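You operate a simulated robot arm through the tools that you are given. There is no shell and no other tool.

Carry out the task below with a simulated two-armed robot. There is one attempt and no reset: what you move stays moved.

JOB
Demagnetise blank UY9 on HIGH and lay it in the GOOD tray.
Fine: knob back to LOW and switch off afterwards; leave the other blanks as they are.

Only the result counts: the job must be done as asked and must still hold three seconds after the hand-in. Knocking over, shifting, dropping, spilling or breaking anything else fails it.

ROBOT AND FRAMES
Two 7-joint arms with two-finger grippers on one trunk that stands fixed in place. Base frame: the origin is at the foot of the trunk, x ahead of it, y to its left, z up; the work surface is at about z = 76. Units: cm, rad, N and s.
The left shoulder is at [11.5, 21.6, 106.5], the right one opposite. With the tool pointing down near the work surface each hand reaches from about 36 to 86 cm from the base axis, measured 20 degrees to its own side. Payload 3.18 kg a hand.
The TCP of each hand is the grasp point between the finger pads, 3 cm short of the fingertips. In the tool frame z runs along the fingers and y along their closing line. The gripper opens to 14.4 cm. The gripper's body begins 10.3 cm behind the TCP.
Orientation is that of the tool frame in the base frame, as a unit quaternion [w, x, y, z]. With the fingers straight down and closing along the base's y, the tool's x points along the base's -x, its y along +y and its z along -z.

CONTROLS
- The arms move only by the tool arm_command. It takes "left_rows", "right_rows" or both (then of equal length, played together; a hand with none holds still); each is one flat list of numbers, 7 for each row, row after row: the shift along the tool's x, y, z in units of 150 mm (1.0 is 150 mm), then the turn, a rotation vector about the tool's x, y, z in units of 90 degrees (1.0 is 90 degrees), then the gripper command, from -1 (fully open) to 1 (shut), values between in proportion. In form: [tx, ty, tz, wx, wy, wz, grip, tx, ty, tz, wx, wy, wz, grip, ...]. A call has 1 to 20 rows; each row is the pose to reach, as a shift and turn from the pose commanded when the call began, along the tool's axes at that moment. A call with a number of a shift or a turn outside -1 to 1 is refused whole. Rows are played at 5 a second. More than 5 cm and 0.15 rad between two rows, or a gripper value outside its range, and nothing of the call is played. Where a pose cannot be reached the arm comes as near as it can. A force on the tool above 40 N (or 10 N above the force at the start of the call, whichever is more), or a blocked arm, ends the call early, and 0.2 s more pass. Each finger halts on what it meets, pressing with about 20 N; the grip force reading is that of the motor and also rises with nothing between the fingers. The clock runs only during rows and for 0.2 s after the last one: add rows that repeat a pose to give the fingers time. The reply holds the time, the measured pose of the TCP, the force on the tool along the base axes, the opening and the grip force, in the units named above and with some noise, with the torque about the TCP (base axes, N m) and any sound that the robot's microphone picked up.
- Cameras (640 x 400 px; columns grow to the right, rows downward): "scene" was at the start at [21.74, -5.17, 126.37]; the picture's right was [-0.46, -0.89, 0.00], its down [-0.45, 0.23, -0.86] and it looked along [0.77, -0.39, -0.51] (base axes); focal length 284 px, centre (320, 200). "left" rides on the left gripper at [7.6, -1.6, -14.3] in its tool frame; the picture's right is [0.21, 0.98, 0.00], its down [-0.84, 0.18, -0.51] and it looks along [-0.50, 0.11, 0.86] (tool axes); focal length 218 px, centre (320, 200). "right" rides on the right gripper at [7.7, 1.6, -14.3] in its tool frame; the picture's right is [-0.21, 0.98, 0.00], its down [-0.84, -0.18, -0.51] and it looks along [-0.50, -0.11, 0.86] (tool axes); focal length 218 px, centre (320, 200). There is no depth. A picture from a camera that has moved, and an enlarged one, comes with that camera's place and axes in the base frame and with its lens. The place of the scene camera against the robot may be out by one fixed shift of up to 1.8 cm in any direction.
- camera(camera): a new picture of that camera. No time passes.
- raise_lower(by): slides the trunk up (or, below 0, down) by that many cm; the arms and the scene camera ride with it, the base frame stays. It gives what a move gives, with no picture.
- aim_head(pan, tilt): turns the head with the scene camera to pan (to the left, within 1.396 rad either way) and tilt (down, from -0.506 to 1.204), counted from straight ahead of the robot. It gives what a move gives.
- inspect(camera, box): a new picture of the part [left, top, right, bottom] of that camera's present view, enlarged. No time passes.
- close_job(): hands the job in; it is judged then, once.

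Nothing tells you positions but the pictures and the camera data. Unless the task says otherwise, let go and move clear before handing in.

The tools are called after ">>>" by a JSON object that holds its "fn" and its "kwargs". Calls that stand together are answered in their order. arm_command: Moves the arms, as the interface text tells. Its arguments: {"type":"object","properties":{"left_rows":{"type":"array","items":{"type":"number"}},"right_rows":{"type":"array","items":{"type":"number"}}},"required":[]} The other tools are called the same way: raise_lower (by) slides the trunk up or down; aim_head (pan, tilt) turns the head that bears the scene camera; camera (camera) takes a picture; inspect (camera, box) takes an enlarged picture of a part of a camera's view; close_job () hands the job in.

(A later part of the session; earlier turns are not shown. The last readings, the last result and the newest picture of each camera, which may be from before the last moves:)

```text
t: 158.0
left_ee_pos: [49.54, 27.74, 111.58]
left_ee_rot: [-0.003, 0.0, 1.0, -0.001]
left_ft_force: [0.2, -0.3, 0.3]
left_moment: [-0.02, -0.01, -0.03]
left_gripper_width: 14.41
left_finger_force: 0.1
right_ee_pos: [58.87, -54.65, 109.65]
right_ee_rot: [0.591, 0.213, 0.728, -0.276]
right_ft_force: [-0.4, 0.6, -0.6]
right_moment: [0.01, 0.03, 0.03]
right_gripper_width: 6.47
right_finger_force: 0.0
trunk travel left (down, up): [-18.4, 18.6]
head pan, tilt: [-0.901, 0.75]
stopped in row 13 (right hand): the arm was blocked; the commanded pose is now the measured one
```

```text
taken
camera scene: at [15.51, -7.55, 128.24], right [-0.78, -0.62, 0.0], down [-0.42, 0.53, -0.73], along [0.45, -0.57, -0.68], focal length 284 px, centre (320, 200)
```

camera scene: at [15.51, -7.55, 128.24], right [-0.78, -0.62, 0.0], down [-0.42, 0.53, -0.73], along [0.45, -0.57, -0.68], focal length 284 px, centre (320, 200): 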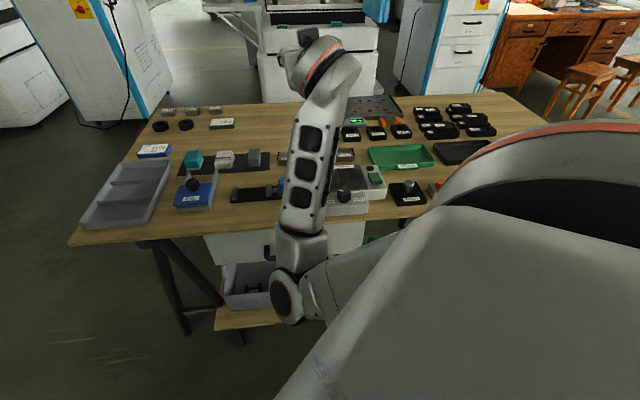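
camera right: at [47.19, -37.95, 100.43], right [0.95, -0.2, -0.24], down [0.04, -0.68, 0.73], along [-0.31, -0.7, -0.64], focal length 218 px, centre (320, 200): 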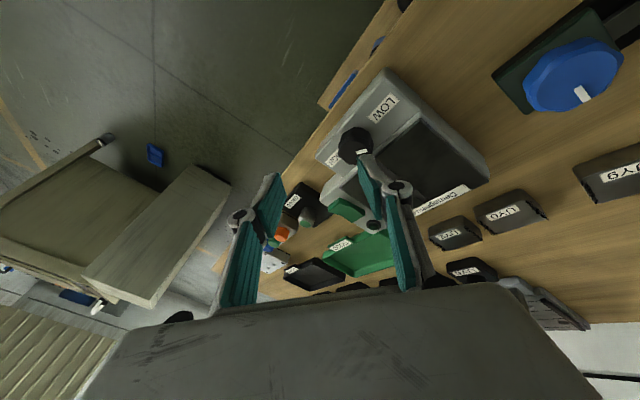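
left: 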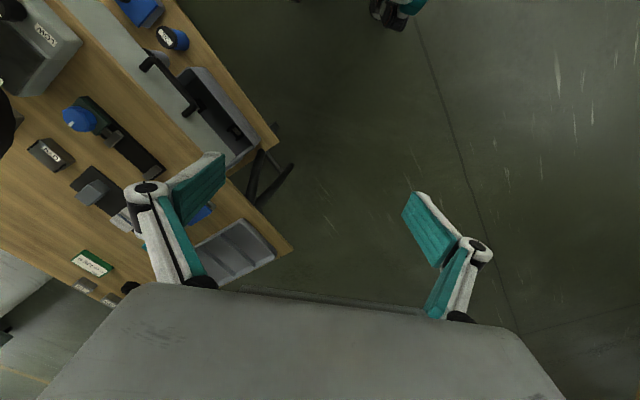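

Good progress. Continue outward/down, tilting the fingers down further.

>>> {"fn": "arm_command", "kwargs": {"right_rows": [0.054, -0.028, 0.009, 0, 0.021, 0, 0.1, 0.108, -0.055, 0.018, 0, 0.042, 0, 0.1, 0.162, -0.083, 0.028, 0, 0.063, 0, 0.1, 0.216, -0.111, 0.037, 0, 0.083, 0, 0.1, 0.27, -0.138, 0.046, 0, 0.104, 0, 0.1, 0.325, -0.166, 0.055, 0, 0.125, 0, 0.1, 0.379, -0.194, 0.065, 0, 0.146, 0, 0.1, 0.433, -0.221, 0.074, 0, 0.167, 0, 0.1, 0.487, -0.249, 0.083, 0, 0.188, 0, 0.1, 0.541, -0.277, 0.092, 0, 0.208, 0, 0.1, 0.595, -0.304, 0.102, 0, 0.229, 0, 0.1, 0.649, -0.332, 0.111, 0, 0.25, 0, 0.1, 0.649, -0.332, 0.111, 0, 0.25, 0, 0.1, 0.649, -0.332, 0.111, 0, 0.25, 0, 0.1]}}

>>> {"fn": "camera", "kwargs": {"camera": "scene"}}

```text
t: 159.1
left_ee_pos: [49.51, 27.64, 111.55]
left_ee_rot: [-0.003, 0.001, 1.0, 0.0]
left_ft_force: [0.2, -0.6, -0.8]
left_moment: [0.04, 0.0, 0.01]
left_gripper_width: 14.39
left_finger_force: 0.1
right_ee_pos: [59.89, -51.93, 110.33]
right_ee_rot: [0.568, 0.165, 0.757, -0.278]
right_ft_force: [0.7, 0.0, -0.5]
right_moment: [-0.04, 0.01, 0.01]
right_gripper_width: 6.5
right_finger_force: 0.0
trunk travel left (down, up): [-18.4, 18.6]
head pan, tilt: [-0.901, 0.75]
stopped in row 5 (right hand): the arm was blocked; the commanded pose is now the measured one
```

```text
taken
camera scene: at [15.5, -7.56, 128.24], right [-0.78, -0.62, 0.0], down [-0.42, 0.53, -0.73], along [0.45, -0.57, -0.68], focal length 284 px, centre (320, 200)
```

scene: 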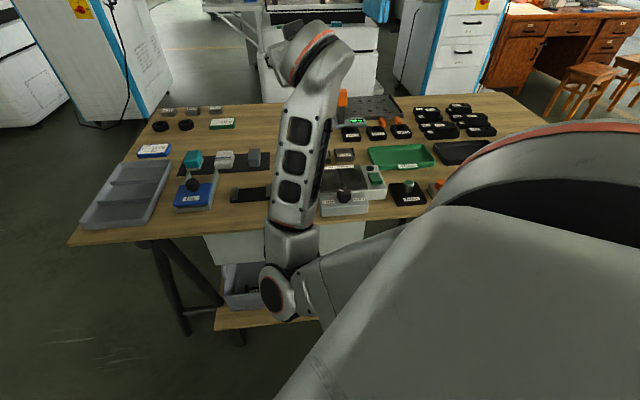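

Tilting down while the forearm is upright hits the bend limit. I'll return to pointing horizontally while moving farther right first.

>>> {"fn": "arm_command", "kwargs": {"right_rows": [0.019, -0.028, 0.007, 0.007, -0.01, 0.013, 0.1, 0.038, -0.056, 0.014, 0.015, -0.02, 0.027, 0.1, 0.057, -0.084, 0.021, 0.022, -0.03, 0.04, 0.1, 0.075, -0.112, 0.028, 0.029, -0.04, 0.053, 0.1, 0.094, -0.14, 0.035, 0.037, -0.05, 0.067, 0.1, 0.113, -0.169, 0.043, 0.044, -0.06, 0.08, 0.1, 0.132, -0.197, 0.05, 0.051, -0.069, 0.093, 0.1, 0.151, -0.225, 0.057, 0.059, -0.079, 0.107, 0.1, 0.17, -0.253, 0.064, 0.066, -0.089, 0.12, 0.1, 0.188, -0.281, 0.071, 0.073, -0.099, 0.133, 0.1, 0.207, -0.309, 0.078, 0.081, -0.109, 0.147, 0.1, 0.226, -0.337, 0.085, 0.088, -0.119, 0.16, 0.1, 0.226, -0.337, 0.085, 0.088, -0.119, 0.16, 0.1, 0.226, -0.337, 0.085, 0.088, -0.119, 0.16, 0.1]}}

>>> {"fn": "camera", "kwargs": {"camera": "scene"}}

```text
t: 161.0
left_ee_pos: [49.63, 27.63, 111.46]
left_ee_rot: [-0.003, 0.0, 1.0, 0.0]
left_ft_force: [0.6, -0.9, 0.0]
left_moment: [0.03, -0.03, 0.02]
left_gripper_width: 14.4
left_finger_force: 0.1
right_ee_pos: [56.23, -58.12, 112.44]
right_ee_rot: [0.638, 0.22, 0.659, -0.333]
right_ft_force: [0.5, 0.5, -0.4]
right_moment: [-0.03, 0.03, -0.02]
right_gripper_width: 6.47
right_finger_force: 0.1
trunk travel left (down, up): [-18.4, 18.6]
head pan, tilt: [-0.901, 0.75]
stopped in row 9 (right hand): the arm was blocked; the commanded pose is now the measured one
```

```text
taken
camera scene: at [15.51, -7.56, 128.24], right [-0.78, -0.62, 0.0], down [-0.42, 0.53, -0.73], along [0.45, -0.57, -0.68], focal length 284 px, centre (320, 200)
```

scene: 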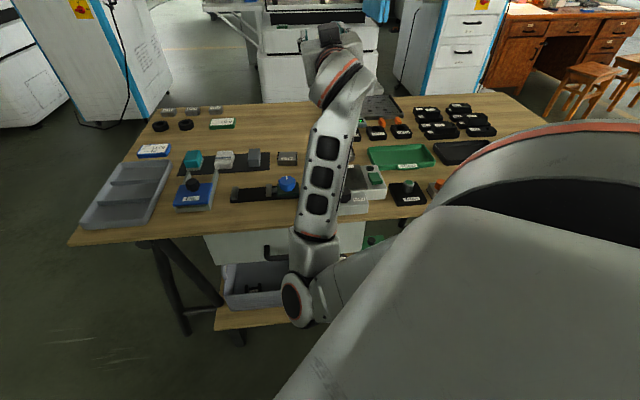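

Elbow is coming back to the right. Now tilt the fingers down by 60° while lowering toward (50, -58, 98), slowly.

>>> {"fn": "arm_command", "kwargs": {"right_rows": [0.03, 0, 0, 0, 0, 0.05, 0.1, 0.06, 0, 0, 0, 0, 0.1, 0.1, 0.13, -0.01, -0.02, 0, 0.04, 0.1, 0.1, 0.2, -0.02, -0.05, 0, 0.09, 0.1, 0.1, 0.27, -0.03, -0.08, 0, 0.14, 0.1, 0.1, 0.34, -0.04, -0.11, 0, 0.19, 0.1, 0.1, 0.41, -0.05, -0.14, 0, 0.24, 0.1, 0.1, 0.48, -0.06, -0.17, 0, 0.29, 0.1, 0.1, 0.55, -0.07, -0.2, 0, 0.34, 0.1, 0.1, 0.62, -0.08, -0.22, 0, 0.39, 0.1, 0.1, 0.69, -0.09, -0.24, 0, 0.44, 0.1, 0.1, 0.76, -0.1, -0.26, 0, 0.49, 0.1, 0.1, 0.83, -0.115, -0.28, 0, 0.54, 0.1, 0.1, 0.9, -0.13, -0.3, 0, 0.6, 0.1, 0.1, 0.985, -0.144, -0.32, 0, 0.667, 0.1, 0.1, 0.985, -0.144, -0.32, 0, 0.667, 0.1, 0.1, 0.985, -0.144, -0.32, 0, 0.667, 0.1, 0.1]}}

>>> {"fn": "camera", "kwargs": {"camera": "scene"}}

```text
t: 162.1
left_ee_pos: [49.41, 27.56, 111.54]
left_ee_rot: [-0.004, 0.0, 1.0, 0.0]
left_ft_force: [-0.5, -0.1, -0.8]
left_moment: [-0.03, 0.01, 0.0]
left_gripper_width: 14.39
left_finger_force: 0.1
right_ee_pos: [57.38, -54.08, 116.21]
right_ee_rot: [0.662, 0.21, 0.654, -0.301]
right_ft_force: [-0.2, -0.3, -0.1]
right_moment: [0.0, 0.0, -0.01]
right_gripper_width: 6.46
right_finger_force: 0.0
trunk travel left (down, up): [-18.4, 18.6]
head pan, tilt: [-0.901, 0.75]
stopped in row 5 (right hand): the arm was blocked; the commanded pose is now the measured one
```

```text
taken
camera scene: at [15.49, -7.55, 128.25], right [-0.78, -0.62, 0.0], down [-0.42, 0.53, -0.73], along [0.45, -0.57, -0.68], focal length 284 px, centre (320, 200)
```

scene: 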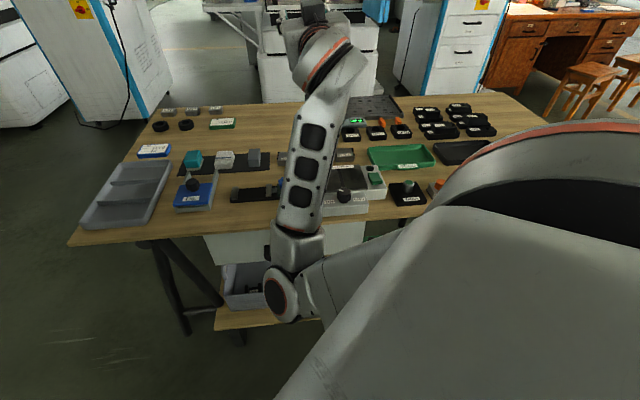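

I'll push the hand farther right while pointing horizontally; that is where the elbow swung outside before.

>>> {"fn": "arm_command", "kwargs": {"right_rows": [0.035, -0.039, 0.022, 0, 0, 0, 0.1, 0.069, -0.078, 0.044, 0, 0, 0, 0.1, 0.104, -0.117, 0.066, 0, 0, 0, 0.1, 0.139, -0.156, 0.088, 0, 0, 0, 0.1, 0.173, -0.195, 0.11, 0, 0, 0, 0.1, 0.208, -0.234, 0.132, 0, 0, 0, 0.1, 0.243, -0.274, 0.154, 0, 0, 0, 0.1, 0.277, -0.313, 0.175, 0, 0, 0, 0.1, 0.312, -0.352, 0.197, 0, 0, 0, 0.1, 0.346, -0.391, 0.219, 0, 0, 0, 0.1, 0.381, -0.43, 0.241, 0, 0, 0, 0.1, 0.416, -0.469, 0.263, 0, 0, 0, 0.1, 0.45, -0.508, 0.285, 0, 0, 0, 0.1, 0.485, -0.547, 0.307, 0, 0, 0, 0.1, 0.485, -0.547, 0.307, 0, 0, 0, 0.1, 0.485, -0.547, 0.307, 0, 0, 0, 0.1]}}

>>> {"fn": "camera", "kwargs": {"camera": "scene"}}

```text
t: 164.2
left_ee_pos: [49.35, 27.75, 111.51]
left_ee_rot: [-0.003, 0.0, 1.0, -0.001]
left_ft_force: [0.1, -0.2, -0.6]
left_moment: [0.0, 0.01, -0.01]
left_gripper_width: 14.42
left_finger_force: 0.1
right_ee_pos: [58.87, -55.28, 115.1]
right_ee_rot: [0.685, 0.144, 0.649, -0.297]
right_ft_force: [-0.1, -0.1, -0.1]
right_moment: [-0.02, 0.01, 0.03]
right_gripper_width: 6.49
right_finger_force: 0.1
trunk travel left (down, up): [-18.4, 18.6]
head pan, tilt: [-0.901, 0.75]
stopped in row 10 (right hand): the arm was blocked; the commanded pose is now the measured one
```

```text
taken
camera scene: at [15.51, -7.56, 128.24], right [-0.78, -0.62, 0.0], down [-0.42, 0.53, -0.73], along [0.45, -0.57, -0.68], focal length 284 px, centre (320, 200)
```

scene: 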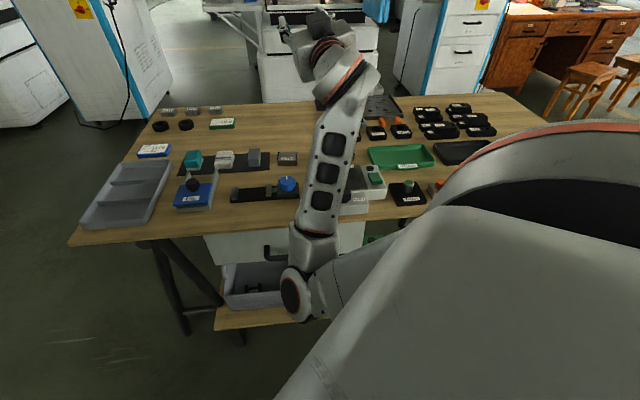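

I'll relax the wrist by pointing up again, but with the wrist farther right, then come down from there.

>>> {"fn": "arm_command", "kwargs": {"right_rows": [-0.063, -0.016, -0.066, 0.011, -0.065, 0.001, 0.1, -0.126, -0.032, -0.132, 0.023, -0.13, 0.002, 0.1, -0.189, -0.049, -0.198, 0.034, -0.195, 0.004, 0.1, -0.251, -0.065, -0.264, 0.046, -0.261, 0.005, 0.1, -0.314, -0.081, -0.33, 0.057, -0.326, 0.006, 0.1, -0.377, -0.097, -0.396, 0.069, -0.391, 0.007, 0.1, -0.44, -0.114, -0.462, 0.08, -0.456, 0.009, 0.1, -0.503, -0.13, -0.527, 0.091, -0.521, 0.01, 0.1, -0.566, -0.146, -0.593, 0.103, -0.586, 0.011, 0.1, -0.629, -0.162, -0.659, 0.114, -0.651, 0.012, 0.1, -0.691, -0.178, -0.725, 0.126, -0.717, 0.013, 0.1, -0.754, -0.195, -0.791, 0.137, -0.782, 0.015, 0.1, -0.817, -0.211, -0.857, 0.149, -0.847, 0.016, 0.1, -0.88, -0.227, -0.923, 0.16, -0.912, 0.017, 0.1, -0.88, -0.227, -0.923, 0.16, -0.912, 0.017, 0.1, -0.88, -0.227, -0.923, 0.16, -0.912, 0.017, 0.1]}}

>>> {"fn": "camera", "kwargs": {"camera": "scene"}}

```text
t: 165.2
left_ee_pos: [49.51, 27.69, 111.63]
left_ee_rot: [-0.003, 0.0, 1.0, 0.0]
left_ft_force: [0.1, 0.5, 0.9]
left_moment: [-0.06, 0.0, 0.0]
left_gripper_width: 14.38
left_finger_force: 0.0
right_ee_pos: [47.44, -64.26, 117.13]
right_ee_rot: [0.75, 0.198, 0.471, -0.42]
right_ft_force: [0.5, 0.9, 0.1]
right_moment: [-0.01, 0.04, -0.04]
right_gripper_width: 6.46
right_finger_force: 0.0
trunk travel left (down, up): [-18.4, 18.6]
head pan, tilt: [-0.901, 0.75]
stopped in row 5 (right hand): the arm was blocked; the commanded pose is now the measured one
```

```text
taken
camera scene: at [15.53, -7.52, 128.25], right [-0.78, -0.62, 0.0], down [-0.42, 0.53, -0.73], along [0.45, -0.57, -0.68], focal length 284 px, centre (320, 200)
```

scene: 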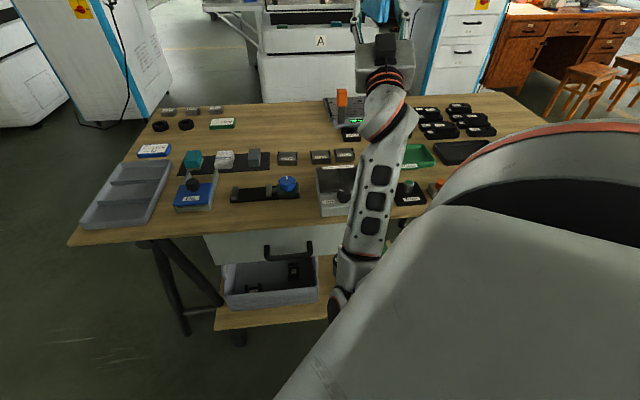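

The elbow is outside on the right now. From here tilt the fingers down (~80°) toward (51, -58, 99).

>>> {"fn": "arm_command", "kwargs": {"right_rows": [0.066, 0.037, -0.052, 0, 0.064, 0, 0.1, 0.132, 0.074, -0.104, 0, 0.129, 0, 0.1, 0.199, 0.111, -0.156, 0, 0.193, 0, 0.1, 0.265, 0.148, -0.208, 0, 0.257, 0, 0.1, 0.331, 0.185, -0.26, 0, 0.321, 0, 0.1, 0.397, 0.222, -0.312, 0, 0.386, 0, 0.1, 0.464, 0.26, -0.364, 0, 0.45, 0, 0.1, 0.53, 0.297, -0.415, 0, 0.514, 0, 0.1, 0.596, 0.334, -0.467, 0, 0.579, 0, 0.1, 0.662, 0.371, -0.519, 0, 0.643, 0, 0.1, 0.728, 0.408, -0.571, 0, 0.707, 0, 0.1, 0.795, 0.445, -0.623, 0, 0.771, 0, 0.1, 0.861, 0.482, -0.675, 0, 0.836, 0, 0.1, 0.927, 0.519, -0.727, 0, 0.9, 0, 0.1, 0.927, 0.519, -0.727, 0, 0.9, 0, 0.1, 0.927, 0.519, -0.727, 0, 0.9, 0, 0.1]}}

>>> {"fn": "camera", "kwargs": {"camera": "scene"}}

```text
t: 166.4
left_ee_pos: [49.44, 27.74, 111.65]
left_ee_rot: [-0.004, 0.0, 1.0, 0.0]
left_ft_force: [-0.2, -0.2, 0.2]
left_moment: [-0.03, -0.01, -0.01]
left_gripper_width: 14.4
left_finger_force: 0.0
right_ee_pos: [50.42, -58.51, 118.23]
right_ee_rot: [0.662, 0.208, 0.598, -0.401]
right_ft_force: [0.4, 0.7, -0.1]
right_moment: [-0.04, -0.01, 0.04]
right_gripper_width: 6.48
right_finger_force: 0.1
trunk travel left (down, up): [-18.4, 18.6]
head pan, tilt: [-0.901, 0.75]
stopped in row 5 (right hand): the arm was blocked; the commanded pose is now the measured one
```

```text
taken
camera scene: at [15.49, -7.56, 128.24], right [-0.78, -0.62, 0.0], down [-0.42, 0.53, -0.73], along [0.45, -0.57, -0.68], focal length 284 px, centre (320, 200)
```

scene: 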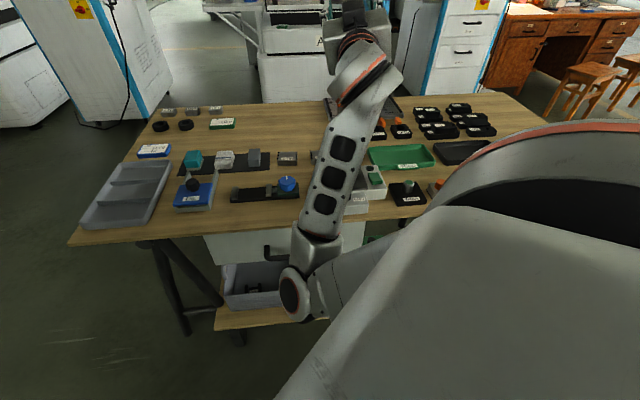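

The trunk is 3 cm higher than when this worked before; I'll return it to zero and re-establish exactly that earlier pose.

>>> {"fn": "raise_lower", "kwargs": {"by": -3.4}}

```text
t: 167.2
left_ee_pos: [49.3, 27.64, 108.35]
left_ee_rot: [-0.002, 0.0, 1.0, 0.0]
left_ft_force: [-1.2, -0.3, 0.5]
left_moment: [0.0, -0.07, 0.01]
left_gripper_width: 14.4
left_finger_force: 0.1
right_ee_pos: [54.01, -56.8, 112.75]
right_ee_rot: [0.646, 0.161, 0.617, -0.418]
right_ft_force: [-1.3, -0.5, -0.2]
right_moment: [0.05, 0.08, 0.05]
right_gripper_width: 6.47
right_finger_force: 0.1
trunk travel left (down, up): [-15.0, 22.0]
head pan, tilt: [-0.901, 0.75]
```

>>> {"fn": "arm_command", "kwargs": {"right_rows": [0.015, 0.029, -0.009, -0.005, 0.011, 0.02, 0.1, 0.031, 0.058, -0.019, -0.009, 0.023, 0.041, 0.1, 0.046, 0.086, -0.028, -0.014, 0.034, 0.061, 0.1, 0.062, 0.115, -0.038, -0.018, 0.045, 0.082, 0.1, 0.077, 0.144, -0.047, -0.023, 0.056, 0.102, 0.1, 0.093, 0.173, -0.056, -0.028, 0.068, 0.123, 0.1, 0.108, 0.202, -0.066, -0.032, 0.079, 0.143, 0.1, 0.124, 0.23, -0.075, -0.037, 0.09, 0.164, 0.1, 0.139, 0.259, -0.085, -0.041, 0.102, 0.184, 0.1, 0.155, 0.288, -0.094, -0.046, 0.113, 0.205, 0.1, 0.155, 0.288, -0.094, -0.046, 0.113, 0.205, 0.1, 0.155, 0.288, -0.094, -0.046, 0.113, 0.205, 0.1]}}

>>> {"fn": "camera", "kwargs": {"camera": "scene"}}

```text
t: 168.3
left_ee_pos: [49.41, 27.68, 108.14]
left_ee_rot: [-0.004, -0.001, 1.0, 0.001]
left_ft_force: [0.1, 1.0, -0.5]
left_moment: [0.04, -0.02, -0.05]
left_gripper_width: 14.39
left_finger_force: 0.0
right_ee_pos: [55.16, -54.25, 114.91]
right_ee_rot: [0.671, 0.171, 0.609, -0.387]
right_ft_force: [0.4, 0.0, -0.5]
right_moment: [-0.02, 0.01, -0.06]
right_gripper_width: 6.49
right_finger_force: 0.0
trunk travel left (down, up): [-15.0, 22.0]
head pan, tilt: [-0.901, 0.75]
stopped in row 5 (right hand): the arm was blocked; the commanded pose is now the measured one
```

```text
taken
camera scene: at [18.89, -7.56, 124.44], right [-0.78, -0.62, 0.0], down [-0.42, 0.53, -0.73], along [0.45, -0.57, -0.68], focal length 284 px, centre (320, 200)
```

scene: 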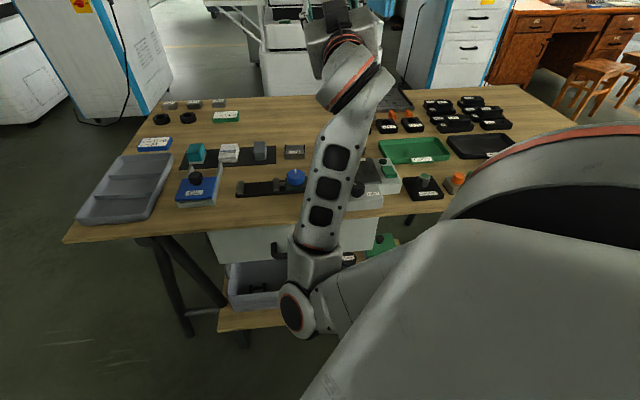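

I now believe the elbow is simply folded to its limit here (wrist too close to the shoulder). Extending the hand outward along its pointing direction should free it.

>>> {"fn": "arm_command", "kwargs": {"right_rows": [0, 0, 0.1, 0, 0, 0, 0.1, 0, 0, 0.2, 0, 0, 0, 0.1, 0, 0, 0.3, 0, 0, 0, 0.1, 0, 0, 0.4, 0, 0, 0, 0.1, 0, 0, 0.5, 0, 0, 0, 0.1, 0, 0, 0.6, 0, 0, 0, 0.1, 0, 0, 0.7, 0, 0, 0, 0.1, 0, 0, 0.8, 0, 0, 0, 0.1, 0, 0, 0.8, 0, 0, 0, 0.1, 0, 0, 0.8, 0, 0, 0, 0.1]}}

>>> {"fn": "camera", "kwargs": {"camera": "scene"}}

```text
t: 170.7
left_ee_pos: [49.53, 27.59, 108.0]
left_ee_rot: [-0.004, -0.001, 1.0, 0.0]
left_ft_force: [0.6, 0.4, 0.3]
left_moment: [0.0, 0.01, 0.01]
left_gripper_width: 14.41
left_finger_force: 0.0
right_ee_pos: [65.73, -57.95, 119.59]
right_ee_rot: [0.688, 0.118, 0.599, -0.392]
right_ft_force: [1.3, 1.0, -0.2]
right_moment: [0.04, 0.0, 0.0]
right_gripper_width: 6.47
right_finger_force: 0.1
trunk travel left (down, up): [-15.0, 22.0]
head pan, tilt: [-0.901, 0.75]
stopped in row 10 (right hand): the arm was blocked; the commanded pose is now the measured one
```

```text
taken
camera scene: at [18.89, -7.55, 124.44], right [-0.78, -0.62, 0.0], down [-0.42, 0.53, -0.73], along [0.45, -0.57, -0.68], focal length 284 px, centre (320, 200)
```

scene: 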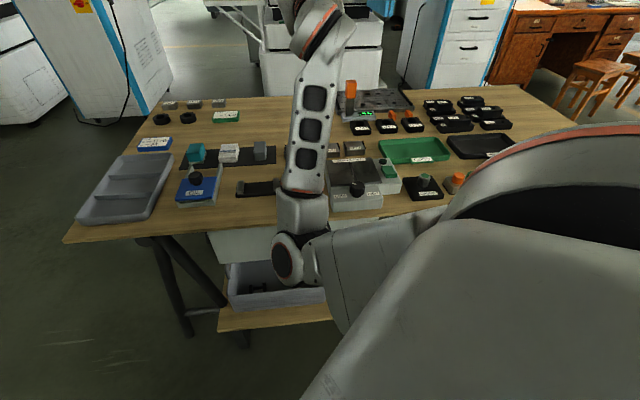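

Extended fine. Now tilt the fingers down 45° about the wrist here.

>>> {"fn": "arm_command", "kwargs": {"right_rows": [0.075, 0, -0.02, 0, 0.042, 0, 0.1, 0.15, 0, -0.04, 0, 0.083, 0, 0.1, 0.225, 0, -0.07, 0, 0.125, 0, 0.1, 0.3, 0, -0.1, 0, 0.167, 0, 0.1, 0.375, 0, -0.13, 0, 0.208, 0, 0.1, 0.45, 0, -0.16, 0, 0.25, 0, 0.1, 0.525, 0, -0.19, 0, 0.292, 0, 0.1, 0.6, 0, -0.22, 0, 0.333, 0, 0.1, 0.675, 0, -0.26, 0, 0.375, 0, 0.1, 0.75, 0, -0.3, 0, 0.417, 0, 0.1, 0.825, 0, -0.335, 0, 0.458, 0, 0.1, 0.9, 0, -0.37, 0, 0.5, 0, 0.1, 0.9, 0, -0.37, 0, 0.5, 0, 0.1, 0.9, 0, -0.37, 0, 0.5, 0, 0.1]}}

>>> {"fn": "camera", "kwargs": {"camera": "scene"}}

```text
t: 171.7
left_ee_pos: [49.49, 27.74, 108.14]
left_ee_rot: [-0.003, -0.001, 1.0, 0.0]
left_ft_force: [0.7, -0.6, -0.5]
left_moment: [0.0, -0.03, -0.02]
left_gripper_width: 14.41
left_finger_force: 0.0
right_ee_pos: [65.74, -54.02, 120.72]
right_ee_rot: [0.634, 0.107, 0.65, -0.405]
right_ft_force: [0.5, 0.1, -0.7]
right_moment: [-0.02, 0.01, 0.05]
right_gripper_width: 6.47
right_finger_force: 0.0
trunk travel left (down, up): [-15.0, 22.0]
head pan, tilt: [-0.901, 0.75]
stopped in row 5 (right hand): the arm was blocked; the commanded pose is now the measured one
```

```text
taken
camera scene: at [18.88, -7.55, 124.44], right [-0.78, -0.62, 0.0], down [-0.42, 0.53, -0.73], along [0.45, -0.57, -0.68], focal length 284 px, centre (320, 200)
```

scene: 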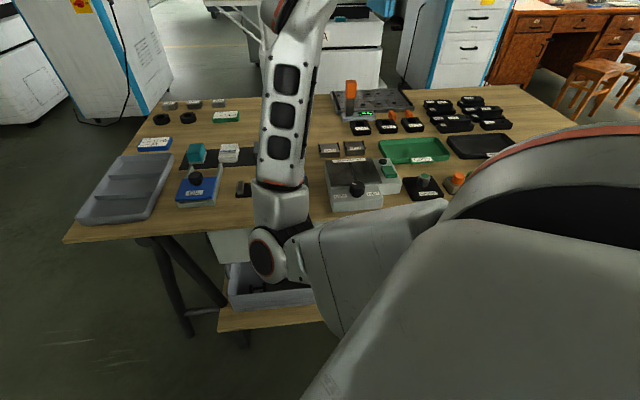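

Possibly "blocked" is just the arm swinging between postures and being cut off. I'll command the same good target (tilted-down pose near the bench) repeatedly and let it finish swinging.

>>> {"fn": "arm_command", "kwargs": {"right_rows": [0.081, -0.031, -0.026, -0.01, 0.062, 0.02, 0.1, 0.162, -0.063, -0.053, -0.02, 0.124, 0.041, 0.1, 0.243, -0.094, -0.079, -0.03, 0.186, 0.061, 0.1, 0.324, -0.125, -0.105, -0.04, 0.248, 0.081, 0.1, 0.405, -0.156, -0.131, -0.05, 0.31, 0.101, 0.1, 0.486, -0.188, -0.158, -0.06, 0.373, 0.122, 0.1, 0.567, -0.219, -0.184, -0.07, 0.435, 0.142, 0.1, 0.648, -0.25, -0.21, -0.08, 0.497, 0.162, 0.1, 0.729, -0.281, -0.236, -0.09, 0.559, 0.182, 0.1, 0.81, -0.313, -0.263, -0.1, 0.621, 0.203, 0.1, 0.891, -0.344, -0.289, -0.11, 0.683, 0.223, 0.1, 0.972, -0.375, -0.315, -0.12, 0.745, 0.243, 0.1, 0.972, -0.375, -0.315, -0.12, 0.745, 0.243, 0.1]}}

>>> {"fn": "camera", "kwargs": {"camera": "scene"}}

```text
t: 172.4
left_ee_pos: [49.36, 27.62, 108.11]
left_ee_rot: [-0.004, -0.002, 1.0, 0.0]
left_ft_force: [-0.2, 0.4, 0.8]
left_moment: [0.01, -0.03, -0.04]
left_gripper_width: 14.4
left_finger_force: 0.1
right_ee_pos: [65.65, -47.93, 123.95]
right_ee_rot: [0.619, 0.08, 0.676, -0.393]
right_ft_force: [0.4, 0.2, 1.0]
right_moment: [-0.01, -0.03, 0.04]
right_gripper_width: 6.48
right_finger_force: 0.0
trunk travel left (down, up): [-15.0, 22.0]
head pan, tilt: [-0.901, 0.75]
stopped in row 3 (right hand): the arm was blocked; the commanded pose is now the measured one
```

```text
taken
camera scene: at [18.88, -7.6, 124.45], right [-0.78, -0.62, 0.0], down [-0.42, 0.53, -0.73], along [0.45, -0.57, -0.68], focal length 284 px, centre (320, 200)
```

scene: 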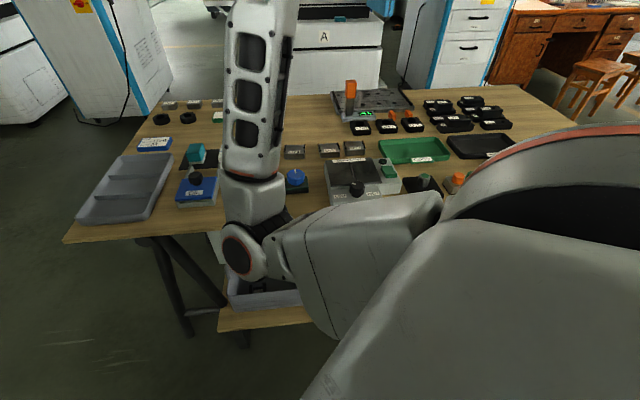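

The elbow is indeed rising toward the other posture. Repeat toward the same target.

>>> {"fn": "arm_command", "kwargs": {"right_rows": [0.077, -0.022, -0.016, -0.008, 0.059, 0.024, 0.1, 0.154, -0.044, -0.032, -0.017, 0.119, 0.048, 0.1, 0.231, -0.066, -0.047, -0.025, 0.178, 0.071, 0.1, 0.308, -0.088, -0.063, -0.033, 0.238, 0.095, 0.1, 0.385, -0.11, -0.079, -0.042, 0.297, 0.119, 0.1, 0.462, -0.132, -0.095, -0.05, 0.357, 0.143, 0.1, 0.539, -0.154, -0.111, -0.058, 0.416, 0.167, 0.1, 0.616, -0.176, -0.127, -0.067, 0.475, 0.191, 0.1, 0.693, -0.198, -0.142, -0.075, 0.535, 0.214, 0.1, 0.77, -0.22, -0.158, -0.083, 0.594, 0.238, 0.1, 0.847, -0.242, -0.174, -0.092, 0.654, 0.262, 0.1, 0.925, -0.264, -0.19, -0.1, 0.713, 0.286, 0.1, 0.925, -0.264, -0.19, -0.1, 0.713, 0.286, 0.1]}}

>>> {"fn": "camera", "kwargs": {"camera": "scene"}}

```text
t: 173.0
left_ee_pos: [49.48, 27.62, 108.13]
left_ee_rot: [-0.004, 0.0, 1.0, 0.0]
left_ft_force: [0.5, -0.3, 0.2]
left_moment: [0.06, 0.02, 0.02]
left_gripper_width: 14.4
left_finger_force: 0.0
right_ee_pos: [64.73, -42.42, 127.21]
right_ee_rot: [0.601, 0.072, 0.694, -0.389]
right_ft_force: [0.1, 0.0, 0.2]
right_moment: [0.01, 0.0, 0.04]
right_gripper_width: 6.47
right_finger_force: 0.0
trunk travel left (down, up): [-15.0, 22.0]
head pan, tilt: [-0.901, 0.75]
stopped in row 3 (right hand): the arm was blocked; the commanded pose is now the measured one
```

```text
taken
camera scene: at [18.89, -7.6, 124.44], right [-0.78, -0.62, 0.0], down [-0.42, 0.53, -0.73], along [0.45, -0.57, -0.68], focal length 284 px, centre (320, 200)
```

scene: 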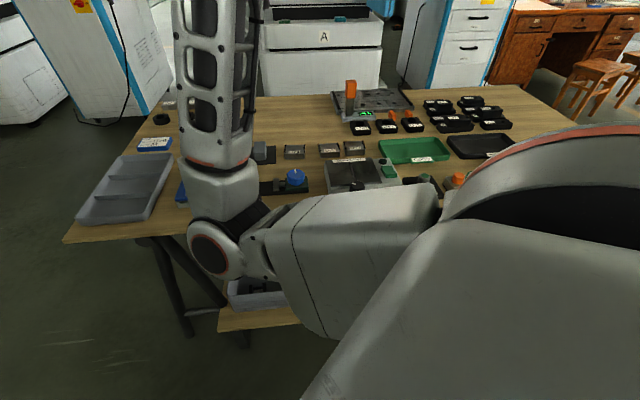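

>>> {"fn": "arm_command", "kwargs": {"right_rows": [0.05, -0.04, 0, -0.008, 0.059, 0.024, 0.1, 0.1, -0.08, 0, -0.017, 0.119, 0.048, 0.1, 0.15, -0.12, 0, -0.025, 0.178, 0.071, 0.1, 0.2, -0.16, 0, -0.033, 0.238, 0.095, 0.1, 0.25, -0.2, 0, -0.042, 0.297, 0.119, 0.1, 0.3, -0.24, 0, -0.05, 0.357, 0.143, 0.1, 0.35, -0.28, 0, -0.058, 0.416, 0.167, 0.1, 0.4, -0.32, 0, -0.067, 0.475, 0.191, 0.1, 0.45, -0.36, 0, -0.075, 0.535, 0.214, 0.1, 0.5, -0.4, 0, -0.083, 0.594, 0.238, 0.1]}}

>>> {"fn": "camera", "kwargs": {"camera": "scene"}}

```text
t: 175.4
left_ee_pos: [49.49, 27.66, 108.22]
left_ee_rot: [-0.003, -0.001, 1.0, 0.0]
left_ft_force: [0.4, 0.1, -0.8]
left_moment: [0.02, 0.01, 0.0]
left_gripper_width: 14.38
left_finger_force: 0.1
right_ee_pos: [60.02, -50.71, 118.28]
right_ee_rot: [0.24, 0.326, 0.895, -0.189]
right_ft_force: [0.1, 0.3, -0.4]
right_moment: [-0.02, 0.03, 0.01]
right_gripper_width: 6.46
right_finger_force: 0.0
trunk travel left (down, up): [-15.0, 22.0]
head pan, tilt: [-0.901, 0.75]
stopped in row 10 (right hand): the arm was blocked; the commanded pose is now the measured one
```

```text
taken
camera scene: at [18.84, -7.59, 124.47], right [-0.78, -0.62, 0.0], down [-0.42, 0.53, -0.73], along [0.45, -0.57, -0.68], focal length 284 px, centre (320, 200)
```

scene: 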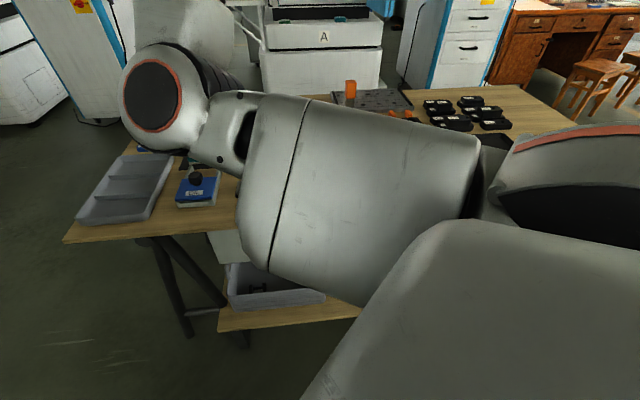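

That completed the swing — elbow-inside, elbow high, tool tilted down. Lesson: "blocked" mid-swing just needs the same target repeated. Now straighten to vertical (yaw -75°) while coming to (53, -60, 104).

>>> {"fn": "arm_command", "kwargs": {"right_rows": [0.038, -0.042, 0.067, 0, 0.029, 0.027, 0.1, 0.076, -0.084, 0.134, -0.001, 0.057, 0.054, 0.1, 0.115, -0.125, 0.201, -0.001, 0.086, 0.081, 0.1, 0.153, -0.167, 0.269, -0.001, 0.115, 0.107, 0.1, 0.191, -0.209, 0.336, -0.002, 0.143, 0.134, 0.1, 0.229, -0.251, 0.403, -0.002, 0.172, 0.161, 0.1, 0.268, -0.293, 0.47, -0.003, 0.2, 0.188, 0.1, 0.306, -0.334, 0.537, -0.003, 0.229, 0.215, 0.1, 0.344, -0.376, 0.604, -0.003, 0.258, 0.242, 0.1, 0.382, -0.418, 0.671, -0.004, 0.286, 0.269, 0.1, 0.42, -0.46, 0.739, -0.004, 0.315, 0.295, 0.1, 0.459, -0.501, 0.806, -0.004, 0.344, 0.322, 0.1, 0.497, -0.543, 0.873, -0.005, 0.372, 0.349, 0.1, 0.535, -0.585, 0.94, -0.005, 0.401, 0.376, 0.1, 0.535, -0.585, 0.94, -0.005, 0.401, 0.376, 0.1, 0.535, -0.585, 0.94, -0.005, 0.401, 0.376, 0.1]}}

>>> {"fn": "camera", "kwargs": {"camera": "scene"}}

```text
t: 178.8
left_ee_pos: [49.39, 27.69, 108.02]
left_ee_rot: [-0.003, -0.001, 1.0, 0.0]
left_ft_force: [0.5, 0.5, -0.1]
left_moment: [0.0, -0.02, -0.03]
left_gripper_width: 14.41
left_finger_force: 0.1
right_ee_pos: [53.4, -59.75, 103.91]
right_ee_rot: [0.001, 0.606, 0.796, 0.002]
right_ft_force: [0.6, -0.2, 1.4]
right_moment: [0.0, 0.01, 0.02]
right_gripper_width: 6.46
right_finger_force: 0.1
trunk travel left (down, up): [-15.0, 22.0]
head pan, tilt: [-0.901, 0.75]
```

```text
taken
camera scene: at [18.9, -7.56, 124.44], right [-0.78, -0.62, 0.0], down [-0.42, 0.53, -0.73], along [0.45, -0.57, -0.68], focal length 284 px, centre (320, 200)
```

scene: 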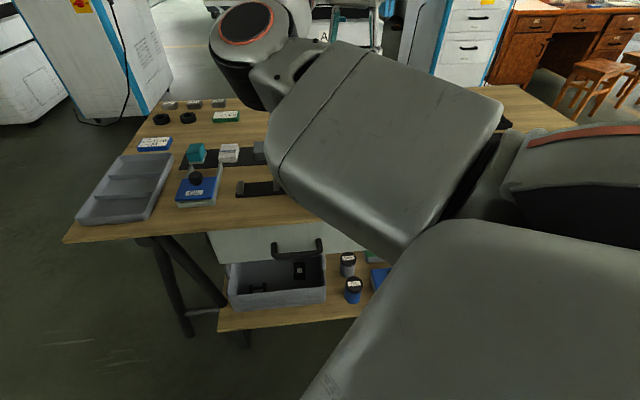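

Recovered: vertical and exact, trunk at zero. Now approach the knob vertically again (no trunk moves), aiming at a spot where the knob is centred between the fingers and ~0.7 cm along the pads.

>>> {"fn": "arm_command", "kwargs": {"right_rows": [0.047, -0.056, 0.074, 0, 0, 0.017, 0.1, 0.095, -0.111, 0.148, 0, 0, 0.033, 0.1, 0.142, -0.167, 0.222, 0, 0, 0.05, 0.1, 0.189, -0.222, 0.297, 0, 0, 0.067, 0.1, 0.236, -0.278, 0.371, 0, 0, 0.083, 0.1, 0.284, -0.333, 0.445, 0, 0, 0.1, 0.1, 0.331, -0.389, 0.519, 0, 0, 0.117, 0.1, 0.378, -0.444, 0.593, 0, 0, 0.133, 0.1, 0.378, -0.444, 0.593, 0, 0, 0.133, 0.1, 0.378, -0.444, 0.593, 0, 0, 0.133, 0.1]}}

```text
t: 181.0
left_ee_pos: [49.58, 27.65, 108.02]
left_ee_rot: [-0.003, -0.001, 1.0, 0.0]
left_ft_force: [-0.2, -0.7, -0.5]
left_moment: [-0.02, -0.07, 0.02]
left_gripper_width: 14.4
left_finger_force: 0.0
right_ee_pos: [45.51, -55.87, 95.06]
right_ee_rot: [0.0, 0.685, 0.728, 0.001]
right_ft_force: [0.5, -1.0, -0.1]
right_moment: [0.01, -0.01, 0.0]
right_gripper_width: 6.47
right_finger_force: 0.1
trunk travel left (down, up): [-15.0, 22.0]
head pan, tilt: [-0.901, 0.75]
```

>>> {"fn": "arm_command", "kwargs": {"right_rows": [0.049, -0.019, 0.078, 0, 0, 0, 0.1, 0.097, -0.039, 0.157, 0, 0, 0, 0.1, 0.146, -0.058, 0.235, 0, 0, 0, 0.1, 0.195, -0.077, 0.314, 0, 0, 0, 0.1, 0.243, -0.097, 0.392, 0, 0, 0, 0.1, 0.292, -0.116, 0.471, 0, 0, 0, 0.1, 0.292, -0.116, 0.471, 0, 0, 0, 0.1, 0.292, -0.116, 0.471, 0, 0, 0, 0.1, 0.292, -0.116, 0.471, 0, 0, 0, 0.1]}}

>>> {"fn": "inspect", "kwargs": {"camera": "right", "box": [260, 100, 400, 240]}}

```text
t: 183.0
left_ee_pos: [49.4, 27.67, 108.11]
left_ee_rot: [-0.003, -0.001, 1.0, 0.0]
left_ft_force: [0.1, -0.4, 0.2]
left_moment: [-0.05, -0.02, 0.03]
left_gripper_width: 14.39
left_finger_force: 0.2
right_ee_pos: [43.6, -51.69, 87.98]
right_ee_rot: [0.001, 0.685, 0.729, 0.001]
right_ft_force: [-0.5, 0.0, -0.2]
right_moment: [0.0, 0.05, 0.01]
right_gripper_width: 6.49
right_finger_force: 0.1
trunk travel left (down, up): [-15.0, 22.0]
head pan, tilt: [-0.901, 0.75]
```

```text
2.86 times, centred on (330, 170) of right
camera zoom: at [44.55, -43.98, 102.31], right [0.99, -0.15, 0.0], down [-0.13, -0.85, 0.51], along [-0.07, -0.5, -0.86], focal length 624 px, centre (291, 286)
```

zoom: 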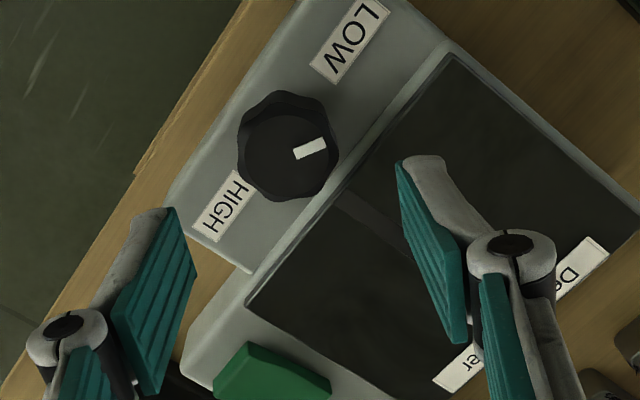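

Pose exact, knob unmoved at (43.42, -50.75), centred between the fingers (offset only along the pads). Lowering to z ≈ 84.

>>> {"fn": "arm_command", "kwargs": {"right_rows": [0.004, -0.002, 0.067, 0, 0, 0, 0.1, 0.008, -0.005, 0.133, 0, 0, 0, 0.1, 0.013, -0.007, 0.2, 0, 0, 0, 0.1, 0.017, -0.009, 0.262, 0, 0, 0, 0.1, 0.017, -0.009, 0.262, 0, 0, 0, 0.1, 0.017, -0.009, 0.262, 0, 0, 0, 0.1, 0.017, -0.009, 0.262, 0, 0, 0, 0.1]}}

>>> {"fn": "inspect", "kwargs": {"camera": "right", "box": [250, 120, 410, 280]}}

```text
t: 184.6
left_ee_pos: [49.49, 27.65, 108.09]
left_ee_rot: [-0.004, -0.001, 1.0, 0.0]
left_ft_force: [-0.3, 0.6, 0.4]
left_moment: [-0.01, -0.01, -0.01]
left_gripper_width: 14.38
left_finger_force: 0.1
right_ee_pos: [43.36, -51.56, 84.18]
right_ee_rot: [0.0, 0.687, 0.727, 0.0]
right_ft_force: [-0.2, 0.8, 0.6]
right_moment: [-0.03, 0.02, -0.01]
right_gripper_width: 6.5
right_finger_force: 0.1
trunk travel left (down, up): [-15.0, 22.0]
head pan, tilt: [-0.901, 0.75]
```

```text
2.50 times, centred on (330, 200) of right
camera zoom: at [44.36, -43.86, 98.39], right [0.99, -0.15, 0.0], down [-0.13, -0.85, 0.51], along [-0.08, -0.5, -0.86], focal length 546 px, centre (295, 200)
```

zoom: 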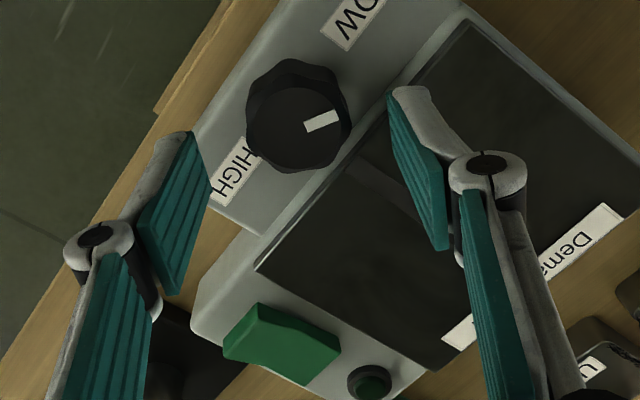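

Centred. Lowering 0.4 cm more and closing gently on the knob.

>>> {"fn": "arm_command", "kwargs": {"right_rows": [0, 0, 0.015, 0, 0, 0, 0.15, 0, 0, 0.028, 0, 0, 0, 0.25, 0, 0, 0.028, 0, 0, 0, 0.35, 0, 0, 0.028, 0, 0, 0, 0.42, 0, 0, 0.028, 0, 0, 0, 0.47, 0, 0, 0.028, 0, 0, 0, 0.52, 0, 0, 0.028, 0, 0, 0, 0.57, 0, 0, 0.028, 0, 0, 0, 0.6, 0, 0, 0.028, 0, 0, 0, 0.6]}}

>>> {"fn": "inspect", "kwargs": {"camera": "right", "box": [250, 120, 410, 280]}}

```text
t: 186.6
left_ee_pos: [49.59, 27.8, 108.07]
left_ee_rot: [-0.005, -0.001, 1.0, -0.001]
left_ft_force: [0.7, 0.1, -0.4]
left_moment: [0.01, 0.01, 0.05]
left_gripper_width: 14.39
left_finger_force: 0.1
right_ee_pos: [43.4, -51.58, 83.66]
right_ee_rot: [0.001, 0.686, 0.727, 0.0]
right_ft_force: [12.1, -0.2, -1.0]
right_moment: [-0.2, -0.31, -0.15]
right_gripper_width: 3.67
right_finger_force: 7.0
trunk travel left (down, up): [-15.0, 22.0]
head pan, tilt: [-0.901, 0.75]
```

```text
2.50 times, centred on (330, 200) of right
camera zoom: at [44.45, -43.86, 97.96], right [0.99, -0.15, 0.0], down [-0.13, -0.85, 0.51], along [-0.07, -0.5, -0.86], focal length 546 px, centre (295, 200)
```

zoom: 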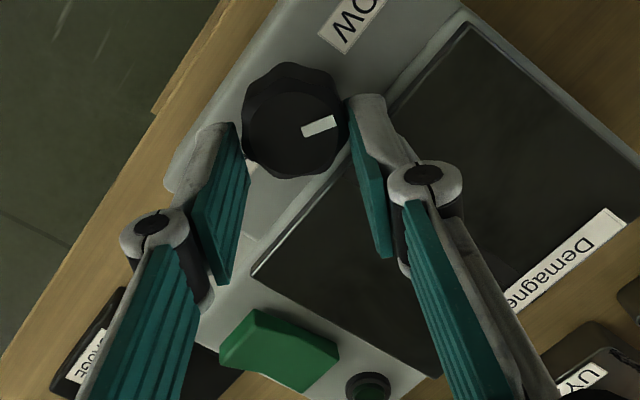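

Gripped, but the right finger carries most load (12 N sideways). I'll shift the hand ~0.12 cm to the right (+y tool) to balance.

>>> {"fn": "arm_command", "kwargs": {"right_rows": [0, 0.005, 0, 0, 0, 0, 0.6, 0, 0.01, 0, 0, 0, 0, 0.6, 0, 0.01, 0, 0, 0, 0, 0.6, 0, 0.01, 0, 0, 0, 0, 0.6]}}

```text
t: 187.6
left_ee_pos: [49.48, 27.6, 108.12]
left_ee_rot: [-0.004, -0.002, 1.0, 0.0]
left_ft_force: [0.1, 0.3, -0.3]
left_moment: [-0.04, -0.05, 0.06]
left_gripper_width: 14.42
left_finger_force: 0.1
right_ee_pos: [43.53, -51.43, 83.71]
right_ee_rot: [0.001, 0.687, 0.727, 0.002]
right_ft_force: [9.1, -0.4, 0.6]
right_moment: [-0.13, -0.28, -0.07]
right_gripper_width: 3.45
right_finger_force: 5.2
trunk travel left (down, up): [-15.0, 22.0]
head pan, tilt: [-0.901, 0.75]
```

>>> {"fn": "arm_command", "kwargs": {"right_rows": [0, 0.007, 0, 0, 0, 0, 0.6, 0, 0.014, 0, 0, 0, 0, 0.6, 0, 0.014, 0, 0, 0, 0, 0.6, 0, 0.014, 0, 0, 0, 0, 0.6]}}

>>> {"fn": "inspect", "kwargs": {"camera": "right", "box": [270, 120, 370, 220]}}

```text
t: 188.6
left_ee_pos: [49.55, 27.82, 108.1]
left_ee_rot: [-0.003, -0.001, 1.0, 0.0]
left_ft_force: [-0.4, -0.3, 0.1]
left_moment: [-0.01, 0.03, 0.02]
left_gripper_width: 14.41
left_finger_force: 0.1
right_ee_pos: [43.58, -51.67, 83.77]
right_ee_rot: [-0.001, 0.687, 0.727, -0.001]
right_ft_force: [-1.4, 2.9, -1.9]
right_moment: [0.27, 0.05, 0.0]
right_gripper_width: 3.34
right_finger_force: 45.2
trunk travel left (down, up): [-15.0, 22.0]
head pan, tilt: [-0.901, 0.75]
```

```text
4.00 times, centred on (320, 170) of right
camera zoom: at [44.68, -43.88, 97.96], right [0.99, -0.15, 0.0], down [-0.13, -0.85, 0.51], along [-0.08, -0.5, -0.86], focal length 873 px, centre (320, 320)
```

zoom: 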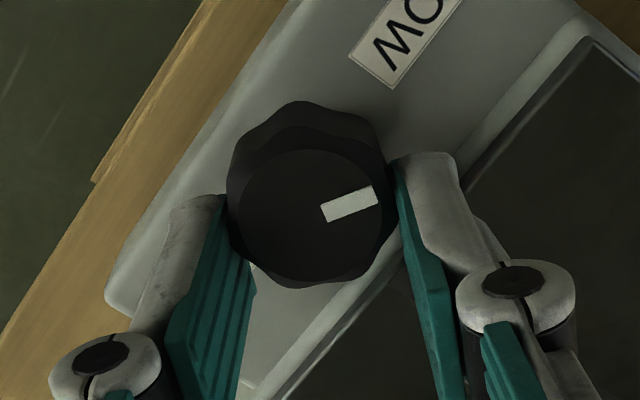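

Now gripped evenly (net force small). Turning the first 20° clockwise about the knob's axis and checking.

>>> {"fn": "arm_command", "kwargs": {"right_rows": [0.0002, -0.0054, 0, 0, 0, 0.0556, 0.6, 0.0009, -0.0108, 0, 0, 0, 0.1111, 0.6, 0.0021, -0.016, 0, 0, 0, 0.1667, 0.6, 0.0037, -0.0212, 0, 0, 0, 0.2222, 0.6, 0.0037, -0.0212, 0, 0, 0, 0.2222, 0.6, 0.0037, -0.0212, 0, 0, 0, 0.2222, 0.6]}}

>>> {"fn": "inspect", "kwargs": {"camera": "right", "box": [270, 120, 370, 220]}}

```text
t: 190.0
left_ee_pos: [49.52, 27.71, 108.06]
left_ee_rot: [-0.004, -0.001, 1.0, 0.0]
left_ft_force: [0.5, 0.1, 0.0]
left_moment: [-0.02, 0.03, -0.01]
left_gripper_width: 14.4
left_finger_force: 0.0
right_ee_pos: [43.3, -51.5, 83.71]
right_ee_rot: [0.0, 0.803, 0.596, -0.001]
right_ft_force: [-7.1, 9.4, -9.3]
right_moment: [-0.19, 0.2, 0.11]
right_gripper_width: 3.35
right_finger_force: 45.2
trunk travel left (down, up): [-15.0, 22.0]
head pan, tilt: [-0.901, 0.75]
```

```text
4.00 times, centred on (320, 170) of right
camera zoom: at [46.92, -44.71, 97.96], right [0.88, -0.48, 0.0], down [-0.42, -0.75, 0.51], along [-0.25, -0.44, -0.86], focal length 873 px, centre (320, 320)
```

zoom: 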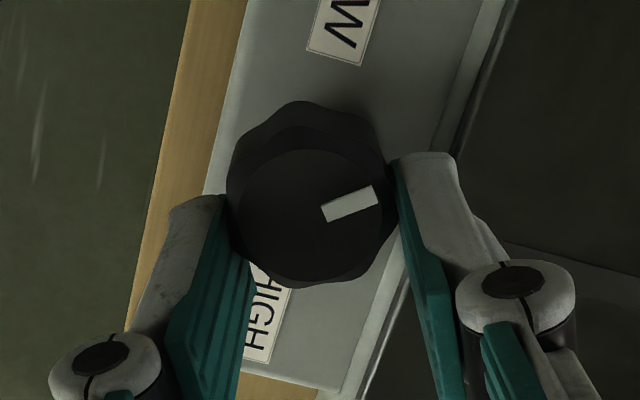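

The knob follows the gripper (the pointer turned 20° relative to the labels). Continuing another 40°.

>>> {"fn": "arm_command", "kwargs": {"right_rows": [0.0002, -0.0094, 0, 0, 0, 0.0556, 0.6, 0.0009, -0.0158, 0, 0, 0, 0.1111, 0.6, 0.0021, -0.022, 0, 0, 0, 0.1667, 0.6, 0.0037, -0.0282, 0, 0, 0, 0.2222, 0.6, 0.0058, -0.0332, 0, 0, 0, 0.2778, 0.6, 0.0083, -0.038, 0, 0, 0, 0.3333, 0.6, 0.0112, -0.0426, 0, 0, 0, 0.3889, 0.6, 0.0145, -0.0469, 0, 0, 0, 0.4444, 0.6, 0.0145, -0.0469, 0, 0, 0, 0.4444, 0.6, 0.0145, -0.0469, 0, 0, 0, 0.4444, 0.6]}}

>>> {"fn": "inspect", "kwargs": {"camera": "right", "box": [270, 120, 370, 220]}}

```text
t: 191.6
left_ee_pos: [49.58, 27.87, 108.1]
left_ee_rot: [-0.004, -0.001, 1.0, -0.002]
left_ft_force: [0.3, -0.1, 0.5]
left_moment: [0.01, 0.02, 0.0]
left_gripper_width: 14.4
left_finger_force: 0.1
right_ee_pos: [42.76, -51.29, 83.66]
right_ee_rot: [0.0, 0.942, 0.337, 0.0]
right_ft_force: [7.2, 37.9, -11.0]
right_moment: [0.99, -0.24, 0.26]
right_gripper_width: 3.34
right_finger_force: 45.3
trunk travel left (down, up): [-15.0, 22.0]
head pan, tilt: [-0.901, 0.75]
stopped in row 7 (right hand): the force on the tool passed its limit at 41 N (the readings are from after the stop); the commanded pose is now the measured one
```

```text
4.00 times, centred on (320, 170) of right
camera zoom: at [49.5, -47.75, 98.05], right [0.46, -0.89, 0.0], down [-0.77, -0.39, 0.51], along [-0.45, -0.23, -0.86], focal length 873 px, centre (320, 320)
```

zoom: 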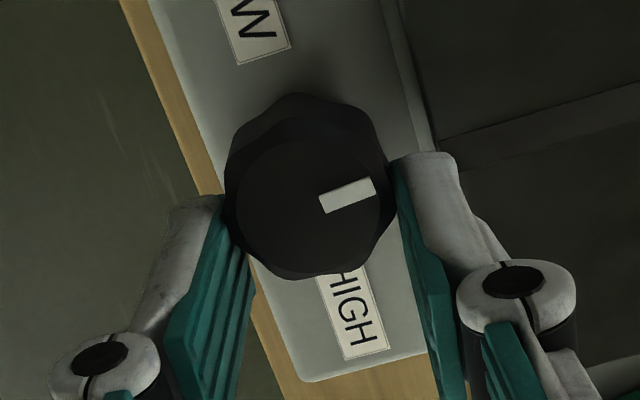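

The side force reached 41 N (the arm is at its reach limit), so I'll let go here; the knob has turned about 54°.

>>> {"fn": "arm_command", "kwargs": {"right_rows": [0, 0, 0, 0, 0, 0, 0.4, 0, 0, 0, 0, 0, 0, 0.3, 0, 0, 0, 0, 0, 0, 0.2, 0, 0, 0, 0, 0, 0, 0.1]}}

>>> {"fn": "camera", "kwargs": {"camera": "right"}}

>>> {"fn": "inspect", "kwargs": {"camera": "right", "box": [240, 80, 400, 240]}}

```text
t: 192.6
left_ee_pos: [49.44, 27.68, 108.09]
left_ee_rot: [-0.004, -0.001, 1.0, 0.001]
left_ft_force: [-0.3, 0.0, -0.1]
left_moment: [-0.05, 0.0, -0.04]
left_gripper_width: 14.4
left_finger_force: 0.1
right_ee_pos: [42.69, -51.56, 83.82]
right_ee_rot: [0.002, 0.941, 0.337, 0.001]
right_ft_force: [0.0, 0.6, -0.4]
right_moment: [-0.03, 0.02, -0.02]
right_gripper_width: 6.46
right_finger_force: 0.0
trunk travel left (down, up): [-15.0, 22.0]
head pan, tilt: [-0.901, 0.75]
```

```text
taken
camera right: at [49.38, -47.95, 98.06], right [0.46, -0.89, 0.0], down [-0.77, -0.39, 0.51], along [-0.45, -0.24, -0.86], focal length 218 px, centre (320, 200)
```

right: 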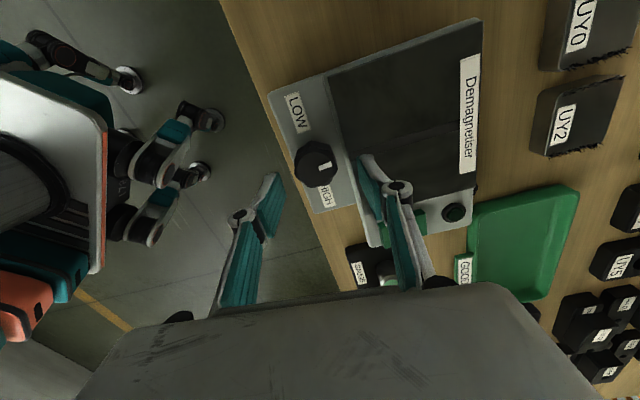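

```text
2.50 times, centred on (320, 160) of right
camera zoom: at [49.38, -47.95, 98.06], right [0.46, -0.89, 0.0], down [-0.77, -0.39, 0.51], along [-0.45, -0.24, -0.86], focal length 546 px, centre (320, 300)
```

zoom: 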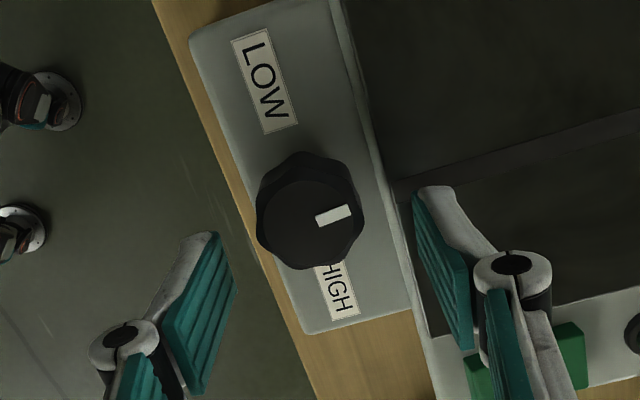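

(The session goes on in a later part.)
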